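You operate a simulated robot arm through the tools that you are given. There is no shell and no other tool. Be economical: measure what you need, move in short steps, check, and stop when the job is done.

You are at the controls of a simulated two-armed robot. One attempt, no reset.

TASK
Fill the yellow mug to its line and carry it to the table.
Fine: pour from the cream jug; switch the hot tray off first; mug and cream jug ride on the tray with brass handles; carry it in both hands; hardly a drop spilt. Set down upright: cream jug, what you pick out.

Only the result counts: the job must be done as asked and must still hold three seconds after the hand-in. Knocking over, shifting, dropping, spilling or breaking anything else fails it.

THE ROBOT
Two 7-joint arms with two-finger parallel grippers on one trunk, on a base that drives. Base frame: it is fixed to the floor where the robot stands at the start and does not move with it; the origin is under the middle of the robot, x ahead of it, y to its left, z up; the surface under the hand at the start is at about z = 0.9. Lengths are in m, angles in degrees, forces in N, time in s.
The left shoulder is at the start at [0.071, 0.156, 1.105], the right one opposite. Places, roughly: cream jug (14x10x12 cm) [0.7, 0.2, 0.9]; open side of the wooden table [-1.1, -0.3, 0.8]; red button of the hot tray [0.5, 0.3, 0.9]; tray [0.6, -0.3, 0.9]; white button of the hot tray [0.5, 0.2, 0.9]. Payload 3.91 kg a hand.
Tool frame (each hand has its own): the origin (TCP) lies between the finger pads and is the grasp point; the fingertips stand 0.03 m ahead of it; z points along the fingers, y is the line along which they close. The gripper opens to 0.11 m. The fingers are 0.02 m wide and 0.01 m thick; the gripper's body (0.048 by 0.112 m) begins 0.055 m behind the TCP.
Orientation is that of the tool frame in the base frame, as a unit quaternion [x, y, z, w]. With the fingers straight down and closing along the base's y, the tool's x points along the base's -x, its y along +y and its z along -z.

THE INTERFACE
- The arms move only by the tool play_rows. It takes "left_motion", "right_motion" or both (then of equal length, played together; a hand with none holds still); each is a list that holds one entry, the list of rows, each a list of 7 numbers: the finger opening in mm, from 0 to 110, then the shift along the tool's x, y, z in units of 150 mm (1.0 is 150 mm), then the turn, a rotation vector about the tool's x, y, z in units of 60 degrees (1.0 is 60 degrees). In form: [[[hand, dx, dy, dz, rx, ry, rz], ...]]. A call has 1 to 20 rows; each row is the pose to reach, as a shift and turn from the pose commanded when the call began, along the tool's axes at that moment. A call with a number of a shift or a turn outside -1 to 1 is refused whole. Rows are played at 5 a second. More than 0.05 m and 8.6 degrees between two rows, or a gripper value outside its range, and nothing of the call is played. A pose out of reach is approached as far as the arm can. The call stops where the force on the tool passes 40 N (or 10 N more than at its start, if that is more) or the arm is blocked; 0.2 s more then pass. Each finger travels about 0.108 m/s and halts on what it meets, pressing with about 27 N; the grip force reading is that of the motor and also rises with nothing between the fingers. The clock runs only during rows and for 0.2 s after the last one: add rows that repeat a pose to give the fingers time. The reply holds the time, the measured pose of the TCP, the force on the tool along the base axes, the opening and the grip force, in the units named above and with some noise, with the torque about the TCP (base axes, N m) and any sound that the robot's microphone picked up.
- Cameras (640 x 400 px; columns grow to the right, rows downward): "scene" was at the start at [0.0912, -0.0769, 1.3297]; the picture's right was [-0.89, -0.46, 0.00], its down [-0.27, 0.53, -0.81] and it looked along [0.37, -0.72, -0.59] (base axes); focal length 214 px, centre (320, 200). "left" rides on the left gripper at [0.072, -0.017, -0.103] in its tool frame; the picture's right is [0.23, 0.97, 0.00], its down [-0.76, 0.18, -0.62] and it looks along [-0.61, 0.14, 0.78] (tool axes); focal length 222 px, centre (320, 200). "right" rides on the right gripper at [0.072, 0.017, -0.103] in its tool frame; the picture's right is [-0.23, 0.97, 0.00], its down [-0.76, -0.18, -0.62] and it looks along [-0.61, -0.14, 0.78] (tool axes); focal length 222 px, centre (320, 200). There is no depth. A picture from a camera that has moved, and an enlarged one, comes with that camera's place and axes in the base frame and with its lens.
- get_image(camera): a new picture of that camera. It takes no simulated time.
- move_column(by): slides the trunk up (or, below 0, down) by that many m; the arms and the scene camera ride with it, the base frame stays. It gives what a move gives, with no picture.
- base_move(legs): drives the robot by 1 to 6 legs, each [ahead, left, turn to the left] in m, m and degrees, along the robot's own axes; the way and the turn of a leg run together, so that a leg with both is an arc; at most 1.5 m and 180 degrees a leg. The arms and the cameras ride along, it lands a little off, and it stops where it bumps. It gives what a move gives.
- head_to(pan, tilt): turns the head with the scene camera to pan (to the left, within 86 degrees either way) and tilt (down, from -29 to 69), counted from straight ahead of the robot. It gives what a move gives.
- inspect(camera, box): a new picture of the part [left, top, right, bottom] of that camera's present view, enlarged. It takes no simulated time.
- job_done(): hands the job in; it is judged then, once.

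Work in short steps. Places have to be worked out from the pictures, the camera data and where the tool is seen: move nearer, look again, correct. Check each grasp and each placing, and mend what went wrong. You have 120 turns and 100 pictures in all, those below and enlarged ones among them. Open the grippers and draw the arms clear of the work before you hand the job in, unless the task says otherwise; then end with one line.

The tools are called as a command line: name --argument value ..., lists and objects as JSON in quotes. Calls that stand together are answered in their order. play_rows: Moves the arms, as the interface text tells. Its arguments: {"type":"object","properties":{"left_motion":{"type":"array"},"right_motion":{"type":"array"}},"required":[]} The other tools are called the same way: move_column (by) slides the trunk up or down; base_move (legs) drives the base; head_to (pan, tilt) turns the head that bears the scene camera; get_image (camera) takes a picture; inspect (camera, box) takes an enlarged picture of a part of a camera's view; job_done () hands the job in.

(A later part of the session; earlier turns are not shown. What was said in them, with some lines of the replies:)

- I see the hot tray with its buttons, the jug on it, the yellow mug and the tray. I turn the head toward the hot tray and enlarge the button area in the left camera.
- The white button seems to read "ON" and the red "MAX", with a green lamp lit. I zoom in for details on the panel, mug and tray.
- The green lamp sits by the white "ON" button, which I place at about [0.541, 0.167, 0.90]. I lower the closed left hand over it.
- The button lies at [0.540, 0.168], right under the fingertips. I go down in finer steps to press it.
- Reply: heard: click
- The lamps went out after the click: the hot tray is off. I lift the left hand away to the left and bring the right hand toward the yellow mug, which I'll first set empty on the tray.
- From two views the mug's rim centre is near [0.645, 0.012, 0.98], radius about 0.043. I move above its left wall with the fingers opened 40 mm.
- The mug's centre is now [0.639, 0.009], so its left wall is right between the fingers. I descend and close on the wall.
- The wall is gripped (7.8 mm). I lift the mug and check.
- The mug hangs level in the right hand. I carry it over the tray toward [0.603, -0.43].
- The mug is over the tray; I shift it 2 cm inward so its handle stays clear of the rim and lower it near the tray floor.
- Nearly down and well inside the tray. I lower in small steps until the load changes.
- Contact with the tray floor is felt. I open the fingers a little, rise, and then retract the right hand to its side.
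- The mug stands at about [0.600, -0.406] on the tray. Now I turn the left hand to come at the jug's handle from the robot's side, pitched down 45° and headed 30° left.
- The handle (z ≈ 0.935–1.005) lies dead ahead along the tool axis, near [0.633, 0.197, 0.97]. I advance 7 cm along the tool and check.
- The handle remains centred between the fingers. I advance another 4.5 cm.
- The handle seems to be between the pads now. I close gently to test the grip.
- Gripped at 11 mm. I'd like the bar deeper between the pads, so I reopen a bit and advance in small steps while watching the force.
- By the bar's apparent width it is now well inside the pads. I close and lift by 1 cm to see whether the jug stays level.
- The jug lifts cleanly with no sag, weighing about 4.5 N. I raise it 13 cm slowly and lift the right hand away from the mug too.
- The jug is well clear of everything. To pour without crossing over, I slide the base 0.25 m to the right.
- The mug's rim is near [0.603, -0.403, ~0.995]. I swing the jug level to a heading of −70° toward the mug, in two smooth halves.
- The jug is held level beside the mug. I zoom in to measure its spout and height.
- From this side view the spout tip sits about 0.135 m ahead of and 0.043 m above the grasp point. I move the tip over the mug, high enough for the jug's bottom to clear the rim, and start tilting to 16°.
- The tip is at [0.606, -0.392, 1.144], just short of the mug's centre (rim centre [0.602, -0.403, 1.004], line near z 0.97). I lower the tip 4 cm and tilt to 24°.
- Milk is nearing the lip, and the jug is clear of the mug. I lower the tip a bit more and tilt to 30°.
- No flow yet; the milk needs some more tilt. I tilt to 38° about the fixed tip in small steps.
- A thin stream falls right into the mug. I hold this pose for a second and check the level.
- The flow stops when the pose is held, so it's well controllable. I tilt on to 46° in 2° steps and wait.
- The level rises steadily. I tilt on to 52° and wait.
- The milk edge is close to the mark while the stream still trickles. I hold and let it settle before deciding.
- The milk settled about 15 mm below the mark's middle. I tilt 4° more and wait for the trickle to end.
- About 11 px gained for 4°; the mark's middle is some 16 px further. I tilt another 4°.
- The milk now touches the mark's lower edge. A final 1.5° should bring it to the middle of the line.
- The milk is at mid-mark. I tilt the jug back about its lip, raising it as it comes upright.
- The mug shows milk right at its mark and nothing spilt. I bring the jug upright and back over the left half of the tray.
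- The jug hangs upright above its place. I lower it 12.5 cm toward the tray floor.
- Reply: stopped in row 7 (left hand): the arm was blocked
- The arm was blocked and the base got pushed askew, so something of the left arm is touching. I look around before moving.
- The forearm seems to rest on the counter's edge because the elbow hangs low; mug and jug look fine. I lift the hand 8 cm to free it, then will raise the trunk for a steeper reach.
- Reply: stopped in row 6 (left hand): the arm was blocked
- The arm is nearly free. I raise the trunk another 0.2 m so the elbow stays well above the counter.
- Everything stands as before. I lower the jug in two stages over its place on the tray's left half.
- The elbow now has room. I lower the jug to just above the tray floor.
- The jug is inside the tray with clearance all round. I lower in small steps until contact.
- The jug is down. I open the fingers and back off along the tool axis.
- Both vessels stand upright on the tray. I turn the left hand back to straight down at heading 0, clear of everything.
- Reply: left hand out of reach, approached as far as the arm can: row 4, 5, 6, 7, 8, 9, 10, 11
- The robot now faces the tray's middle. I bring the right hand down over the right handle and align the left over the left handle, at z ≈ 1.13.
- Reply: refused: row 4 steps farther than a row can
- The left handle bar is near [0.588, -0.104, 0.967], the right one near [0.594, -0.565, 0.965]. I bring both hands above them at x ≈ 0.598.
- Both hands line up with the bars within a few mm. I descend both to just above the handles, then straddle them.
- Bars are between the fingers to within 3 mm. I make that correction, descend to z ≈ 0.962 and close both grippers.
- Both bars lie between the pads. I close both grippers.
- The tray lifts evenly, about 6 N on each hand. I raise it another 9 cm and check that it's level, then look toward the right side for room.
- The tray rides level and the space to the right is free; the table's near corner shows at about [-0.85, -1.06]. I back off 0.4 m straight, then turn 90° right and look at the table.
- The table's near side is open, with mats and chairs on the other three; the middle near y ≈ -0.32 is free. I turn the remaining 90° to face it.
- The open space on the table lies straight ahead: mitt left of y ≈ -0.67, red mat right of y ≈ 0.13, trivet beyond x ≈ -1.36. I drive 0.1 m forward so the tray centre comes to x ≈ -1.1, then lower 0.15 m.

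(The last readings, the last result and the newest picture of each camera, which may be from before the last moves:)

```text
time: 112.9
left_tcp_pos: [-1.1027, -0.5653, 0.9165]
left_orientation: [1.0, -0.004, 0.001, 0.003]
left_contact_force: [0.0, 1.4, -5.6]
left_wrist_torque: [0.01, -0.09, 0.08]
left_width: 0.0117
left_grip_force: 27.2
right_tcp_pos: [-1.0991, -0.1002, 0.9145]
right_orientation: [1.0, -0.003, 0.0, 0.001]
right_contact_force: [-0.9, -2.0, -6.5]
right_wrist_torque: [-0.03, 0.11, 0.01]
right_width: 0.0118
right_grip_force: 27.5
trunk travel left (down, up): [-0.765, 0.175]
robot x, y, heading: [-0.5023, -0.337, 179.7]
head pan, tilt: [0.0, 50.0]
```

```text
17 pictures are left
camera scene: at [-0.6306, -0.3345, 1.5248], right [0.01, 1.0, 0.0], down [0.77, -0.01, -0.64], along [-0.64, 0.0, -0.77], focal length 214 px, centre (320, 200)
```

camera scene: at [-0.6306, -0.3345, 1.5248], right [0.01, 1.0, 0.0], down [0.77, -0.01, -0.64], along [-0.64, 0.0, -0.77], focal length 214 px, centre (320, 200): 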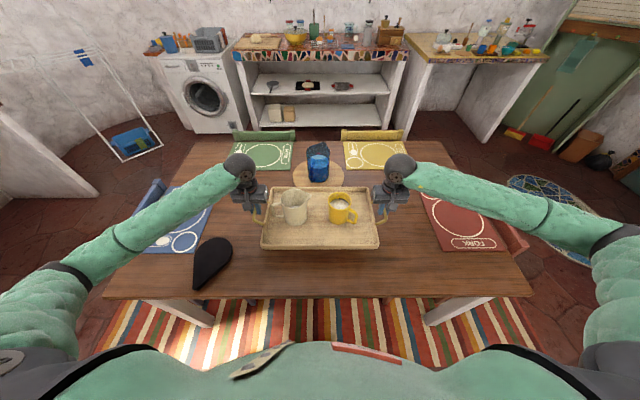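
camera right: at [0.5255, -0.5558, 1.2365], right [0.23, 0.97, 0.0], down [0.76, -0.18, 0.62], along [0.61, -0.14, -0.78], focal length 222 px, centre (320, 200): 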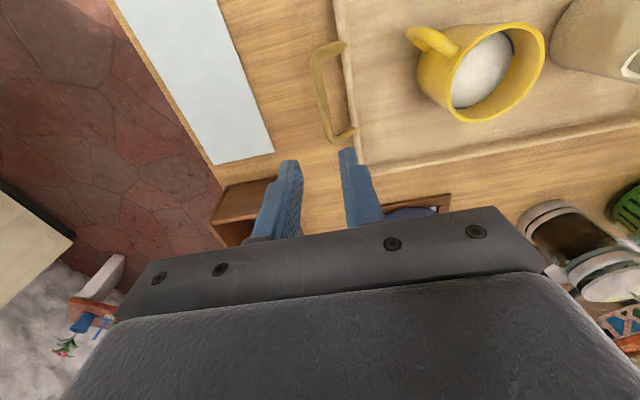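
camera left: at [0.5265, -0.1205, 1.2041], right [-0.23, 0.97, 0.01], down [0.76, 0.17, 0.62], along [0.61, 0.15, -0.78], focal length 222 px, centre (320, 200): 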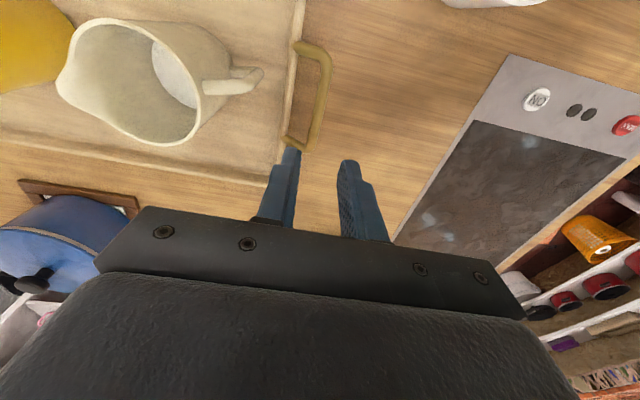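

The trivet's near edge may be within a few cm of the tray's far edge, so I back up 5 cm for margin and lower 4 cm more.

base_move --legs '[[-0.05, 0, 0]]'

move_column --by -0.04

inspect --camera "scene" --box '[170, 140, 470, 320]'

```text
time: 113.8
left_tcp_pos: [-1.0515, -0.5654, 0.9178]
left_orientation: [1.0, -0.006, 0.0, 0.004]
left_contact_force: [0.6, 1.9, -6.0]
left_wrist_torque: [0.01, 0.03, 0.15]
left_width: 0.0115
left_grip_force: 27.2
right_tcp_pos: [-1.047, -0.1003, 0.9168]
right_orientation: [1.0, -0.003, 0.001, 0.001]
right_contact_force: [1.4, -1.5, -6.7]
right_wrist_torque: [0.0, -0.01, -0.03]
right_width: 0.0118
right_grip_force: 26.8
trunk travel left (down, up): [-0.765, 0.175]
robot x, y, heading: [-0.4557, -0.3376, 179.8]
head pan, tilt: [0.0, 50.0]
```

```text
time: 114.6
left_tcp_pos: [-1.0528, -0.566, 0.8761]
left_orientation: [1.0, -0.005, 0.0, 0.004]
left_contact_force: [-0.4, 1.6, -6.8]
left_wrist_torque: [0.04, -0.07, 0.14]
left_width: 0.0116
left_grip_force: 26.9
right_tcp_pos: [-1.0492, -0.1002, 0.8757]
right_orientation: [1.0, -0.004, 0.001, 0.001]
right_contact_force: [0.8, -2.6, -6.4]
right_wrist_torque: [-0.01, 0.04, 0.06]
right_width: 0.0118
right_grip_force: 26.7
trunk travel left (down, up): [-0.725, 0.215]
robot x, y, heading: [-0.4505, -0.3383, 179.5]
head pan, tilt: [0.0, 50.0]
```

```text
2.13 times, centred on (320, 230) of scene
camera zoom: at [-0.5811, -0.3349, 1.4847], right [0.01, 1.0, 0.0], down [0.77, -0.01, -0.64], along [-0.64, 0.0, -0.77], focal length 458 px, centre (320, 136)
```

zoom: 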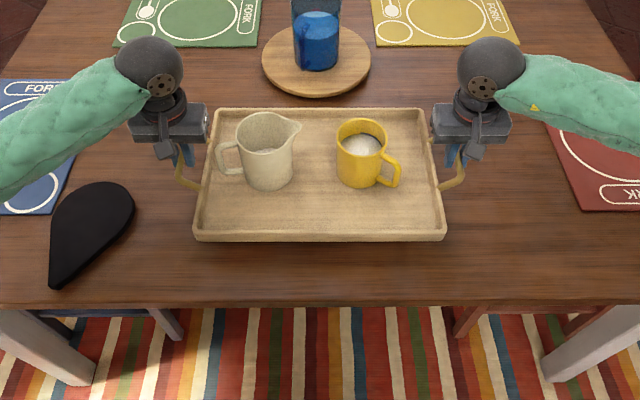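

Clear margins all round. I lower in small steps, watching the load on the hands.

move_column --by -0.02

move_column --by -0.01

```text
time: 115.3
left_tcp_pos: [-1.0524, -0.5652, 0.8577]
left_orientation: [1.0, -0.004, 0.0, 0.003]
left_contact_force: [-0.4, 1.9, -6.1]
left_wrist_torque: [0.02, -0.2, 0.09]
left_width: 0.0114
left_grip_force: 26.6
right_tcp_pos: [-1.0473, -0.1008, 0.8561]
right_orientation: [1.0, -0.003, 0.0, 0.001]
right_contact_force: [0.2, -2.4, -6.7]
right_wrist_torque: [-0.01, 0.19, 0.06]
right_width: 0.0116
right_grip_force: 27.4
trunk travel left (down, up): [-0.705, 0.235]
robot x, y, heading: [-0.4508, -0.3363, 179.5]
head pan, tilt: [0.0, 50.0]
```

```text
time: 115.9
left_tcp_pos: [-1.0527, -0.5649, 0.8471]
left_orientation: [1.0, -0.005, 0.001, 0.003]
left_contact_force: [-0.1, 0.8, -6.8]
left_wrist_torque: [0.03, -0.01, 0.07]
left_width: 0.0118
left_grip_force: 27.0
right_tcp_pos: [-1.0489, -0.1019, 0.8455]
right_orientation: [1.0, -0.004, -0.001, 0.0]
right_contact_force: [0.8, -2.1, -6.3]
right_wrist_torque: [0.03, 0.04, 0.05]
right_width: 0.0116
right_grip_force: 27.1
trunk travel left (down, up): [-0.695, 0.245]
robot x, y, heading: [-0.4494, -0.3368, 179.6]
head pan, tilt: [0.0, 50.0]
```

Still airborne. I continue down in short steps.

move_column --by -0.008

inspect --camera "scene" --box '[220, 170, 420, 290]'

```text
time: 116.5
left_tcp_pos: [-1.0534, -0.5642, 0.8392]
left_orientation: [1.0, -0.005, 0.0, 0.003]
left_contact_force: [-1.1, 1.1, -5.6]
left_wrist_torque: [0.02, 0.04, 0.07]
left_width: 0.0115
left_grip_force: 26.8
right_tcp_pos: [-1.0483, -0.1005, 0.8387]
right_orientation: [1.0, -0.003, 0.0, 0.001]
right_contact_force: [0.5, -1.5, -6.9]
right_wrist_torque: [-0.03, -0.02, 0.04]
right_width: 0.0116
right_grip_force: 27.0
trunk travel left (down, up): [-0.687, 0.253]
robot x, y, heading: [-0.4545, -0.3402, 179.8]
head pan, tilt: [0.0, 50.0]
```

```text
3.20 times, centred on (320, 230) of scene
camera zoom: at [-0.5799, -0.3349, 1.4468], right [0.01, 1.0, 0.0], down [0.77, -0.01, -0.64], along [-0.64, 0.0, -0.77], focal length 686 px, centre (320, 104)
```

zoom: 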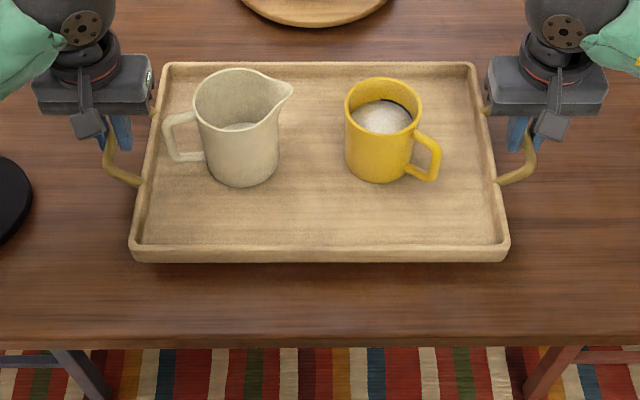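

A thin shadow remains under the tray. More small steps down.

move_column --by -0.006

move_column --by -0.005

```text
time: 117.0
left_tcp_pos: [-1.053, -0.5652, 0.8325]
left_orientation: [1.0, -0.005, 0.001, 0.004]
left_contact_force: [-1.0, 2.5, -6.3]
left_wrist_torque: [0.0, 0.0, 0.09]
left_width: 0.0117
left_grip_force: 27.2
right_tcp_pos: [-1.049, -0.1011, 0.8323]
right_orientation: [1.0, -0.003, -0.001, 0.0]
right_contact_force: [0.2, -2.2, -6.8]
right_wrist_torque: [-0.01, -0.06, 0.04]
right_width: 0.0116
right_grip_force: 27.1
trunk travel left (down, up): [-0.681, 0.259]
robot x, y, heading: [-0.4547, -0.3364, 179.8]
head pan, tilt: [0.0, 50.0]
```

```text
time: 117.5
left_tcp_pos: [-1.053, -0.5651, 0.8284]
left_orientation: [1.0, -0.005, 0.001, 0.004]
left_contact_force: [0.0, 2.1, -6.1]
left_wrist_torque: [0.0, 0.02, 0.1]
left_width: 0.0119
left_grip_force: 26.9
right_tcp_pos: [-1.0475, -0.1007, 0.8262]
right_orientation: [1.0, -0.003, 0.001, 0.001]
right_contact_force: [-0.2, -2.8, -6.1]
right_wrist_torque: [-0.03, -0.02, 0.05]
right_width: 0.0118
right_grip_force: 27.1
trunk travel left (down, up): [-0.676, 0.264]
robot x, y, heading: [-0.449, -0.3394, 179.4]
head pan, tilt: [0.0, 50.0]
```

Not yet touching; I go on the same way.

move_column --by -0.005

move_column --by -0.005

inspect --camera "scene" --box '[220, 170, 420, 290]'

```text
time: 118.1
left_tcp_pos: [-1.0526, -0.5651, 0.8228]
left_orientation: [1.0, -0.005, 0.0, 0.004]
left_contact_force: [0.0, 2.9, -6.2]
left_wrist_torque: [-0.01, 0.01, 0.05]
left_width: 0.0115
left_grip_force: 26.9
right_tcp_pos: [-1.0488, -0.1012, 0.8216]
right_orientation: [1.0, -0.004, 0.0, 0.001]
right_contact_force: [-0.2, -2.1, -7.0]
right_wrist_torque: [-0.02, 0.02, 0.06]
right_width: 0.0118
right_grip_force: 27.3
trunk travel left (down, up): [-0.671, 0.269]
robot x, y, heading: [-0.4522, -0.3385, 179.6]
head pan, tilt: [0.0, 50.0]
```

```text
time: 118.6
left_tcp_pos: [-1.0526, -0.5657, 0.8181]
left_orientation: [1.0, -0.005, 0.001, 0.003]
left_contact_force: [1.1, 1.0, -6.6]
left_wrist_torque: [-0.04, -0.02, 0.09]
left_width: 0.0117
left_grip_force: 26.8
right_tcp_pos: [-1.0496, -0.1008, 0.818]
right_orientation: [1.0, -0.003, 0.0, 0.0]
right_contact_force: [0.5, -1.8, -6.1]
right_wrist_torque: [0.01, 0.03, 0.07]
right_width: 0.0117
right_grip_force: 26.8
trunk travel left (down, up): [-0.666, 0.274]
robot x, y, heading: [-0.4501, -0.3385, 179.6]
head pan, tilt: [0.0, 50.0]
```

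```text
3.20 times, centred on (320, 230) of scene
camera zoom: at [-0.5799, -0.3349, 1.4257], right [0.01, 1.0, 0.0], down [0.77, -0.01, -0.64], along [-0.64, 0.0, -0.77], focal length 686 px, centre (320, 104)
```

zoom: 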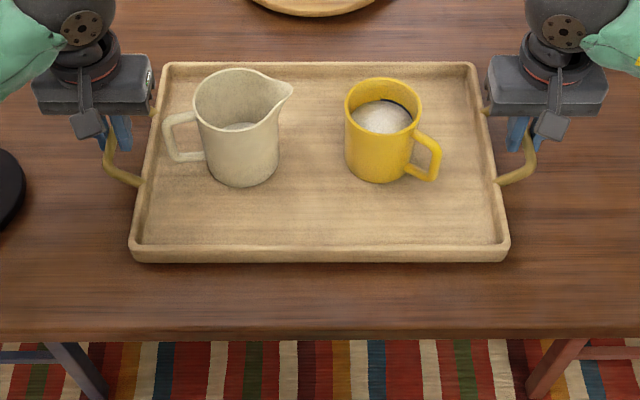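

Contact must be close. I continue with 6 mm steps.

move_column --by -0.006

move_column --by -0.006

```text
time: 119.2
left_tcp_pos: [-1.0526, -0.5651, 0.8124]
left_orientation: [1.0, -0.004, -0.001, 0.004]
left_contact_force: [-1.4, 1.4, 1.1]
left_wrist_torque: [0.03, 0.18, 0.07]
left_width: 0.0113
left_grip_force: 26.9
right_tcp_pos: [-1.049, -0.1006, 0.8117]
right_orientation: [1.0, -0.003, 0.0, 0.001]
right_contact_force: [-0.3, -1.5, -1.2]
right_wrist_torque: [0.0, 0.33, 0.06]
right_width: 0.0118
right_grip_force: 27.0
trunk travel left (down, up): [-0.66, 0.28]
robot x, y, heading: [-0.4522, -0.3325, 179.4]
head pan, tilt: [0.0, 50.0]
```

```text
time: 119.7
left_tcp_pos: [-1.0518, -0.5652, 0.8087]
left_orientation: [1.0, -0.005, -0.001, 0.004]
left_contact_force: [-4.3, 2.8, 22.7]
left_wrist_torque: [0.02, -0.06, 0.06]
left_width: 0.0116
left_grip_force: 26.8
right_tcp_pos: [-1.0474, -0.1001, 0.8072]
right_orientation: [1.0, -0.004, -0.002, 0.001]
right_contact_force: [-3.5, -0.5, 22.1]
right_wrist_torque: [-0.01, -0.07, 0.04]
right_width: 0.0121
right_grip_force: 27.5
trunk travel left (down, up): [-0.654, 0.286]
robot x, y, heading: [-0.4529, -0.3332, 179.5]
head pan, tilt: [0.0, 50.0]
```

The tray is on the table, pressed a bit; I ease up 5 mm, then open both hands gently and check the state.

move_column --by 0.005

play_rows --right_motion '[[[14, 0, 0, 0, 0, 0, 0], [20, 0, 0, 0, 0, 0, 0], [28, 0, 0, 0, 0, 0, 0], [28, 0, 0, 0, 0, 0, 0]]]' --left_motion '[[[14, 0, 0, 0, 0, 0, 0], [20, 0, 0, 0, 0, 0, 0], [28, 0, 0, 0, 0, 0, 0], [28, 0, 0, 0, 0, 0, 0]]]'

inspect --camera "left" --box '[220, 40, 420, 240]'

inspect --camera "right" --box '[220, 40, 420, 240]'

```text
time: 120.3
left_tcp_pos: [-1.0513, -0.5654, 0.8089]
left_orientation: [1.0, -0.005, 0.001, 0.003]
left_contact_force: [0.6, 2.0, -6.0]
left_wrist_torque: [-0.03, -0.36, 0.05]
left_width: 0.0116
left_grip_force: 26.8
right_tcp_pos: [-1.047, -0.101, 0.8082]
right_orientation: [1.0, -0.003, 0.002, 0.001]
right_contact_force: [0.1, -2.2, -7.2]
right_wrist_torque: [0.03, 0.33, -0.03]
right_width: 0.0117
right_grip_force: 26.9
trunk travel left (down, up): [-0.659, 0.281]
robot x, y, heading: [-0.4545, -0.3359, 179.8]
head pan, tilt: [0.0, 50.0]
```

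```text
time: 121.3
left_tcp_pos: [-1.0526, -0.5639, 0.812]
left_orientation: [1.0, -0.005, 0.001, 0.004]
left_contact_force: [0.7, 0.1, 0.5]
left_wrist_torque: [-0.01, -0.01, 0.01]
left_width: 0.028
left_grip_force: 0.0
right_tcp_pos: [-1.0492, -0.1006, 0.81]
right_orientation: [1.0, -0.004, 0.0, 0.001]
right_contact_force: [0.1, 0.3, -0.7]
right_wrist_torque: [0.02, 0.02, 0.02]
right_width: 0.0281
right_grip_force: 0.0
trunk travel left (down, up): [-0.659, 0.281]
robot x, y, heading: [-0.4539, -0.3342, 179.4]
head pan, tilt: [0.0, 50.0]
```

```text
2.00 times, centred on (320, 140) of left
camera zoom: at [-0.9802, -0.5472, 0.915], right [0.22, -0.98, 0.01], down [-0.76, -0.17, 0.62], along [-0.61, -0.14, -0.78], focal length 444 px, centre (320, 320)
```

zoom: 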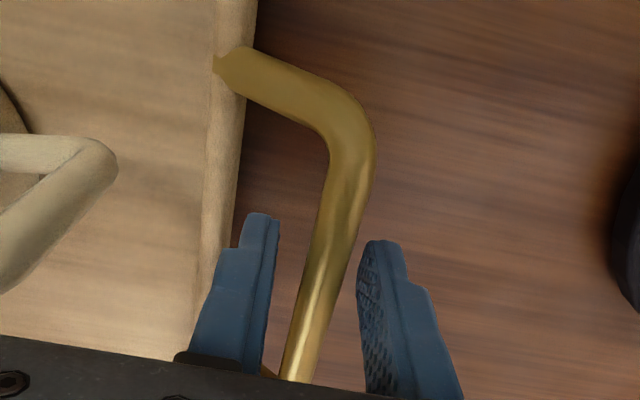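

```text
2.00 times, centred on (320, 140) of right
camera zoom: at [-0.9757, -0.1186, 0.9143], right [-0.23, -0.97, 0.0], down [-0.76, 0.18, 0.62], along [-0.61, 0.14, -0.78], focal length 444 px, centre (320, 320)
```

zoom: 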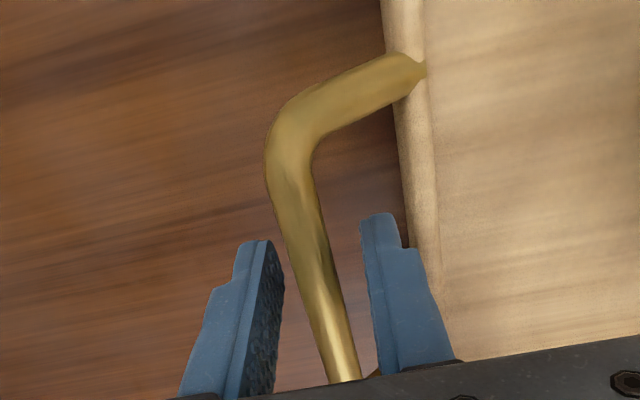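

Both fingers are clear of the bars and the tray rests freely. I raise the trunk straight up so the hands leave the handles, then back the robot away and check.

move_column --by 0.2

base_move --legs '[[-0.2, 0, 0]]'

get_image --camera "scene"

inspect --camera "scene" --box '[240, 90, 400, 200]'

```text
time: 123.4
left_tcp_pos: [-1.0523, -0.5639, 1.0103]
left_orientation: [1.0, -0.005, 0.002, 0.004]
left_contact_force: [0.9, 0.6, 0.2]
left_wrist_torque: [-0.01, 0.02, 0.0]
left_width: 0.0282
left_grip_force: 0.0
right_tcp_pos: [-1.0486, -0.0999, 1.0095]
right_orientation: [1.0, -0.003, -0.001, 0.001]
right_contact_force: [-0.1, -0.6, 0.4]
right_wrist_torque: [-0.03, 0.04, -0.03]
right_width: 0.0281
right_grip_force: 0.1
trunk travel left (down, up): [-0.859, 0.081]
robot x, y, heading: [-0.4527, -0.3416, 179.5]
head pan, tilt: [0.0, 50.0]
```

```text
time: 125.0
left_tcp_pos: [-0.8517, -0.5657, 1.0112]
left_orientation: [1.0, -0.004, 0.0, 0.004]
left_contact_force: [0.3, -0.2, 0.3]
left_wrist_torque: [0.0, 0.02, 0.02]
left_width: 0.0278
left_grip_force: 0.0
right_tcp_pos: [-0.8467, -0.1023, 1.0101]
right_orientation: [1.0, -0.004, 0.0, 0.001]
right_contact_force: [1.3, 0.2, 0.7]
right_wrist_torque: [0.0, 0.03, 0.02]
right_width: 0.0279
right_grip_force: 0.0
trunk travel left (down, up): [-0.859, 0.081]
robot x, y, heading: [-0.2541, -0.339, 179.8]
head pan, tilt: [0.0, 50.0]
```

```text
11 pictures are left
camera scene: at [-0.3779, -0.3364, 1.6188], right [0.01, 1.0, 0.0], down [0.77, -0.01, -0.64], along [-0.64, 0.0, -0.77], focal length 214 px, centre (320, 200)
```

scene: 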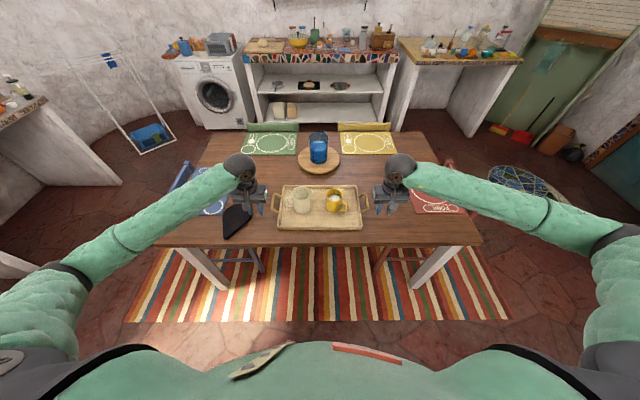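

```text
3.64 times, centred on (320, 145) of scene
camera zoom: at [-0.3779, -0.3364, 1.6188], right [0.01, 1.0, 0.0], down [0.77, -0.01, -0.64], along [-0.64, 0.0, -0.77], focal length 780 px, centre (320, 400)
```

zoom: 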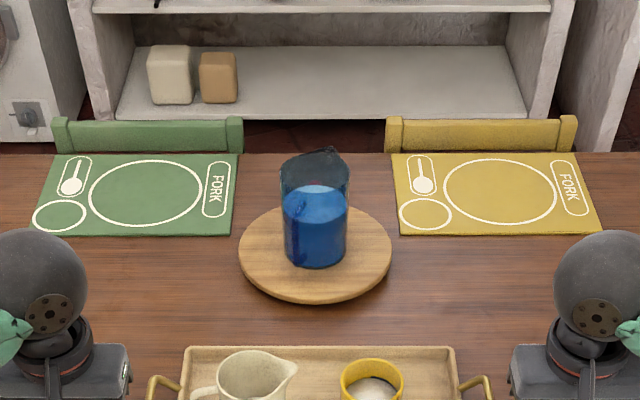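

The tray stands on the table with both vessels upright and hands clear. One last close look at the mug and tray.

inspect --camera "scene" --box '[265, 175, 375, 240]'

```text
5.82 times, centred on (320, 208) of scene
camera zoom: at [-0.3779, -0.3364, 1.6188], right [0.01, 1.0, 0.0], down [0.77, -0.01, -0.64], along [-0.64, 0.0, -0.77], focal length 1248 px, centre (320, 156)
```

zoom: 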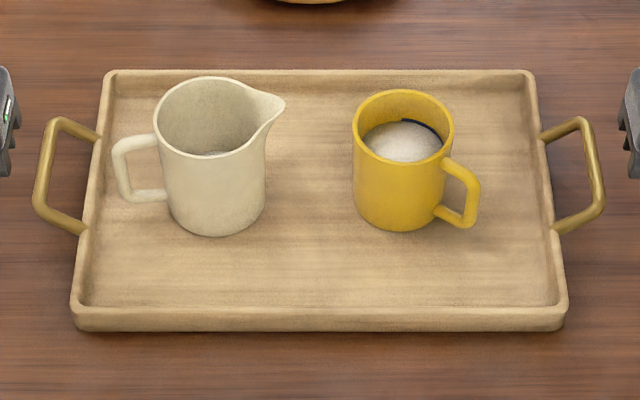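

All is in place: mug filled to the mark, no drops on the tray, hands open and away. I hand in the job.

job_done

```text
The job is handed in.
```

The job is handed in: the hot tray was switched off before pouring, and the yellow mug is filled to its line. The mug and cream jug stand upright on the brass-handled tray on the table. No spills showed in the pictures. While setting the jug on the tray, the left arm was blocked, probably by the counter edge, and the base was pushed about 5 cm. I freed it, and nothing appeared knocked over or moved.
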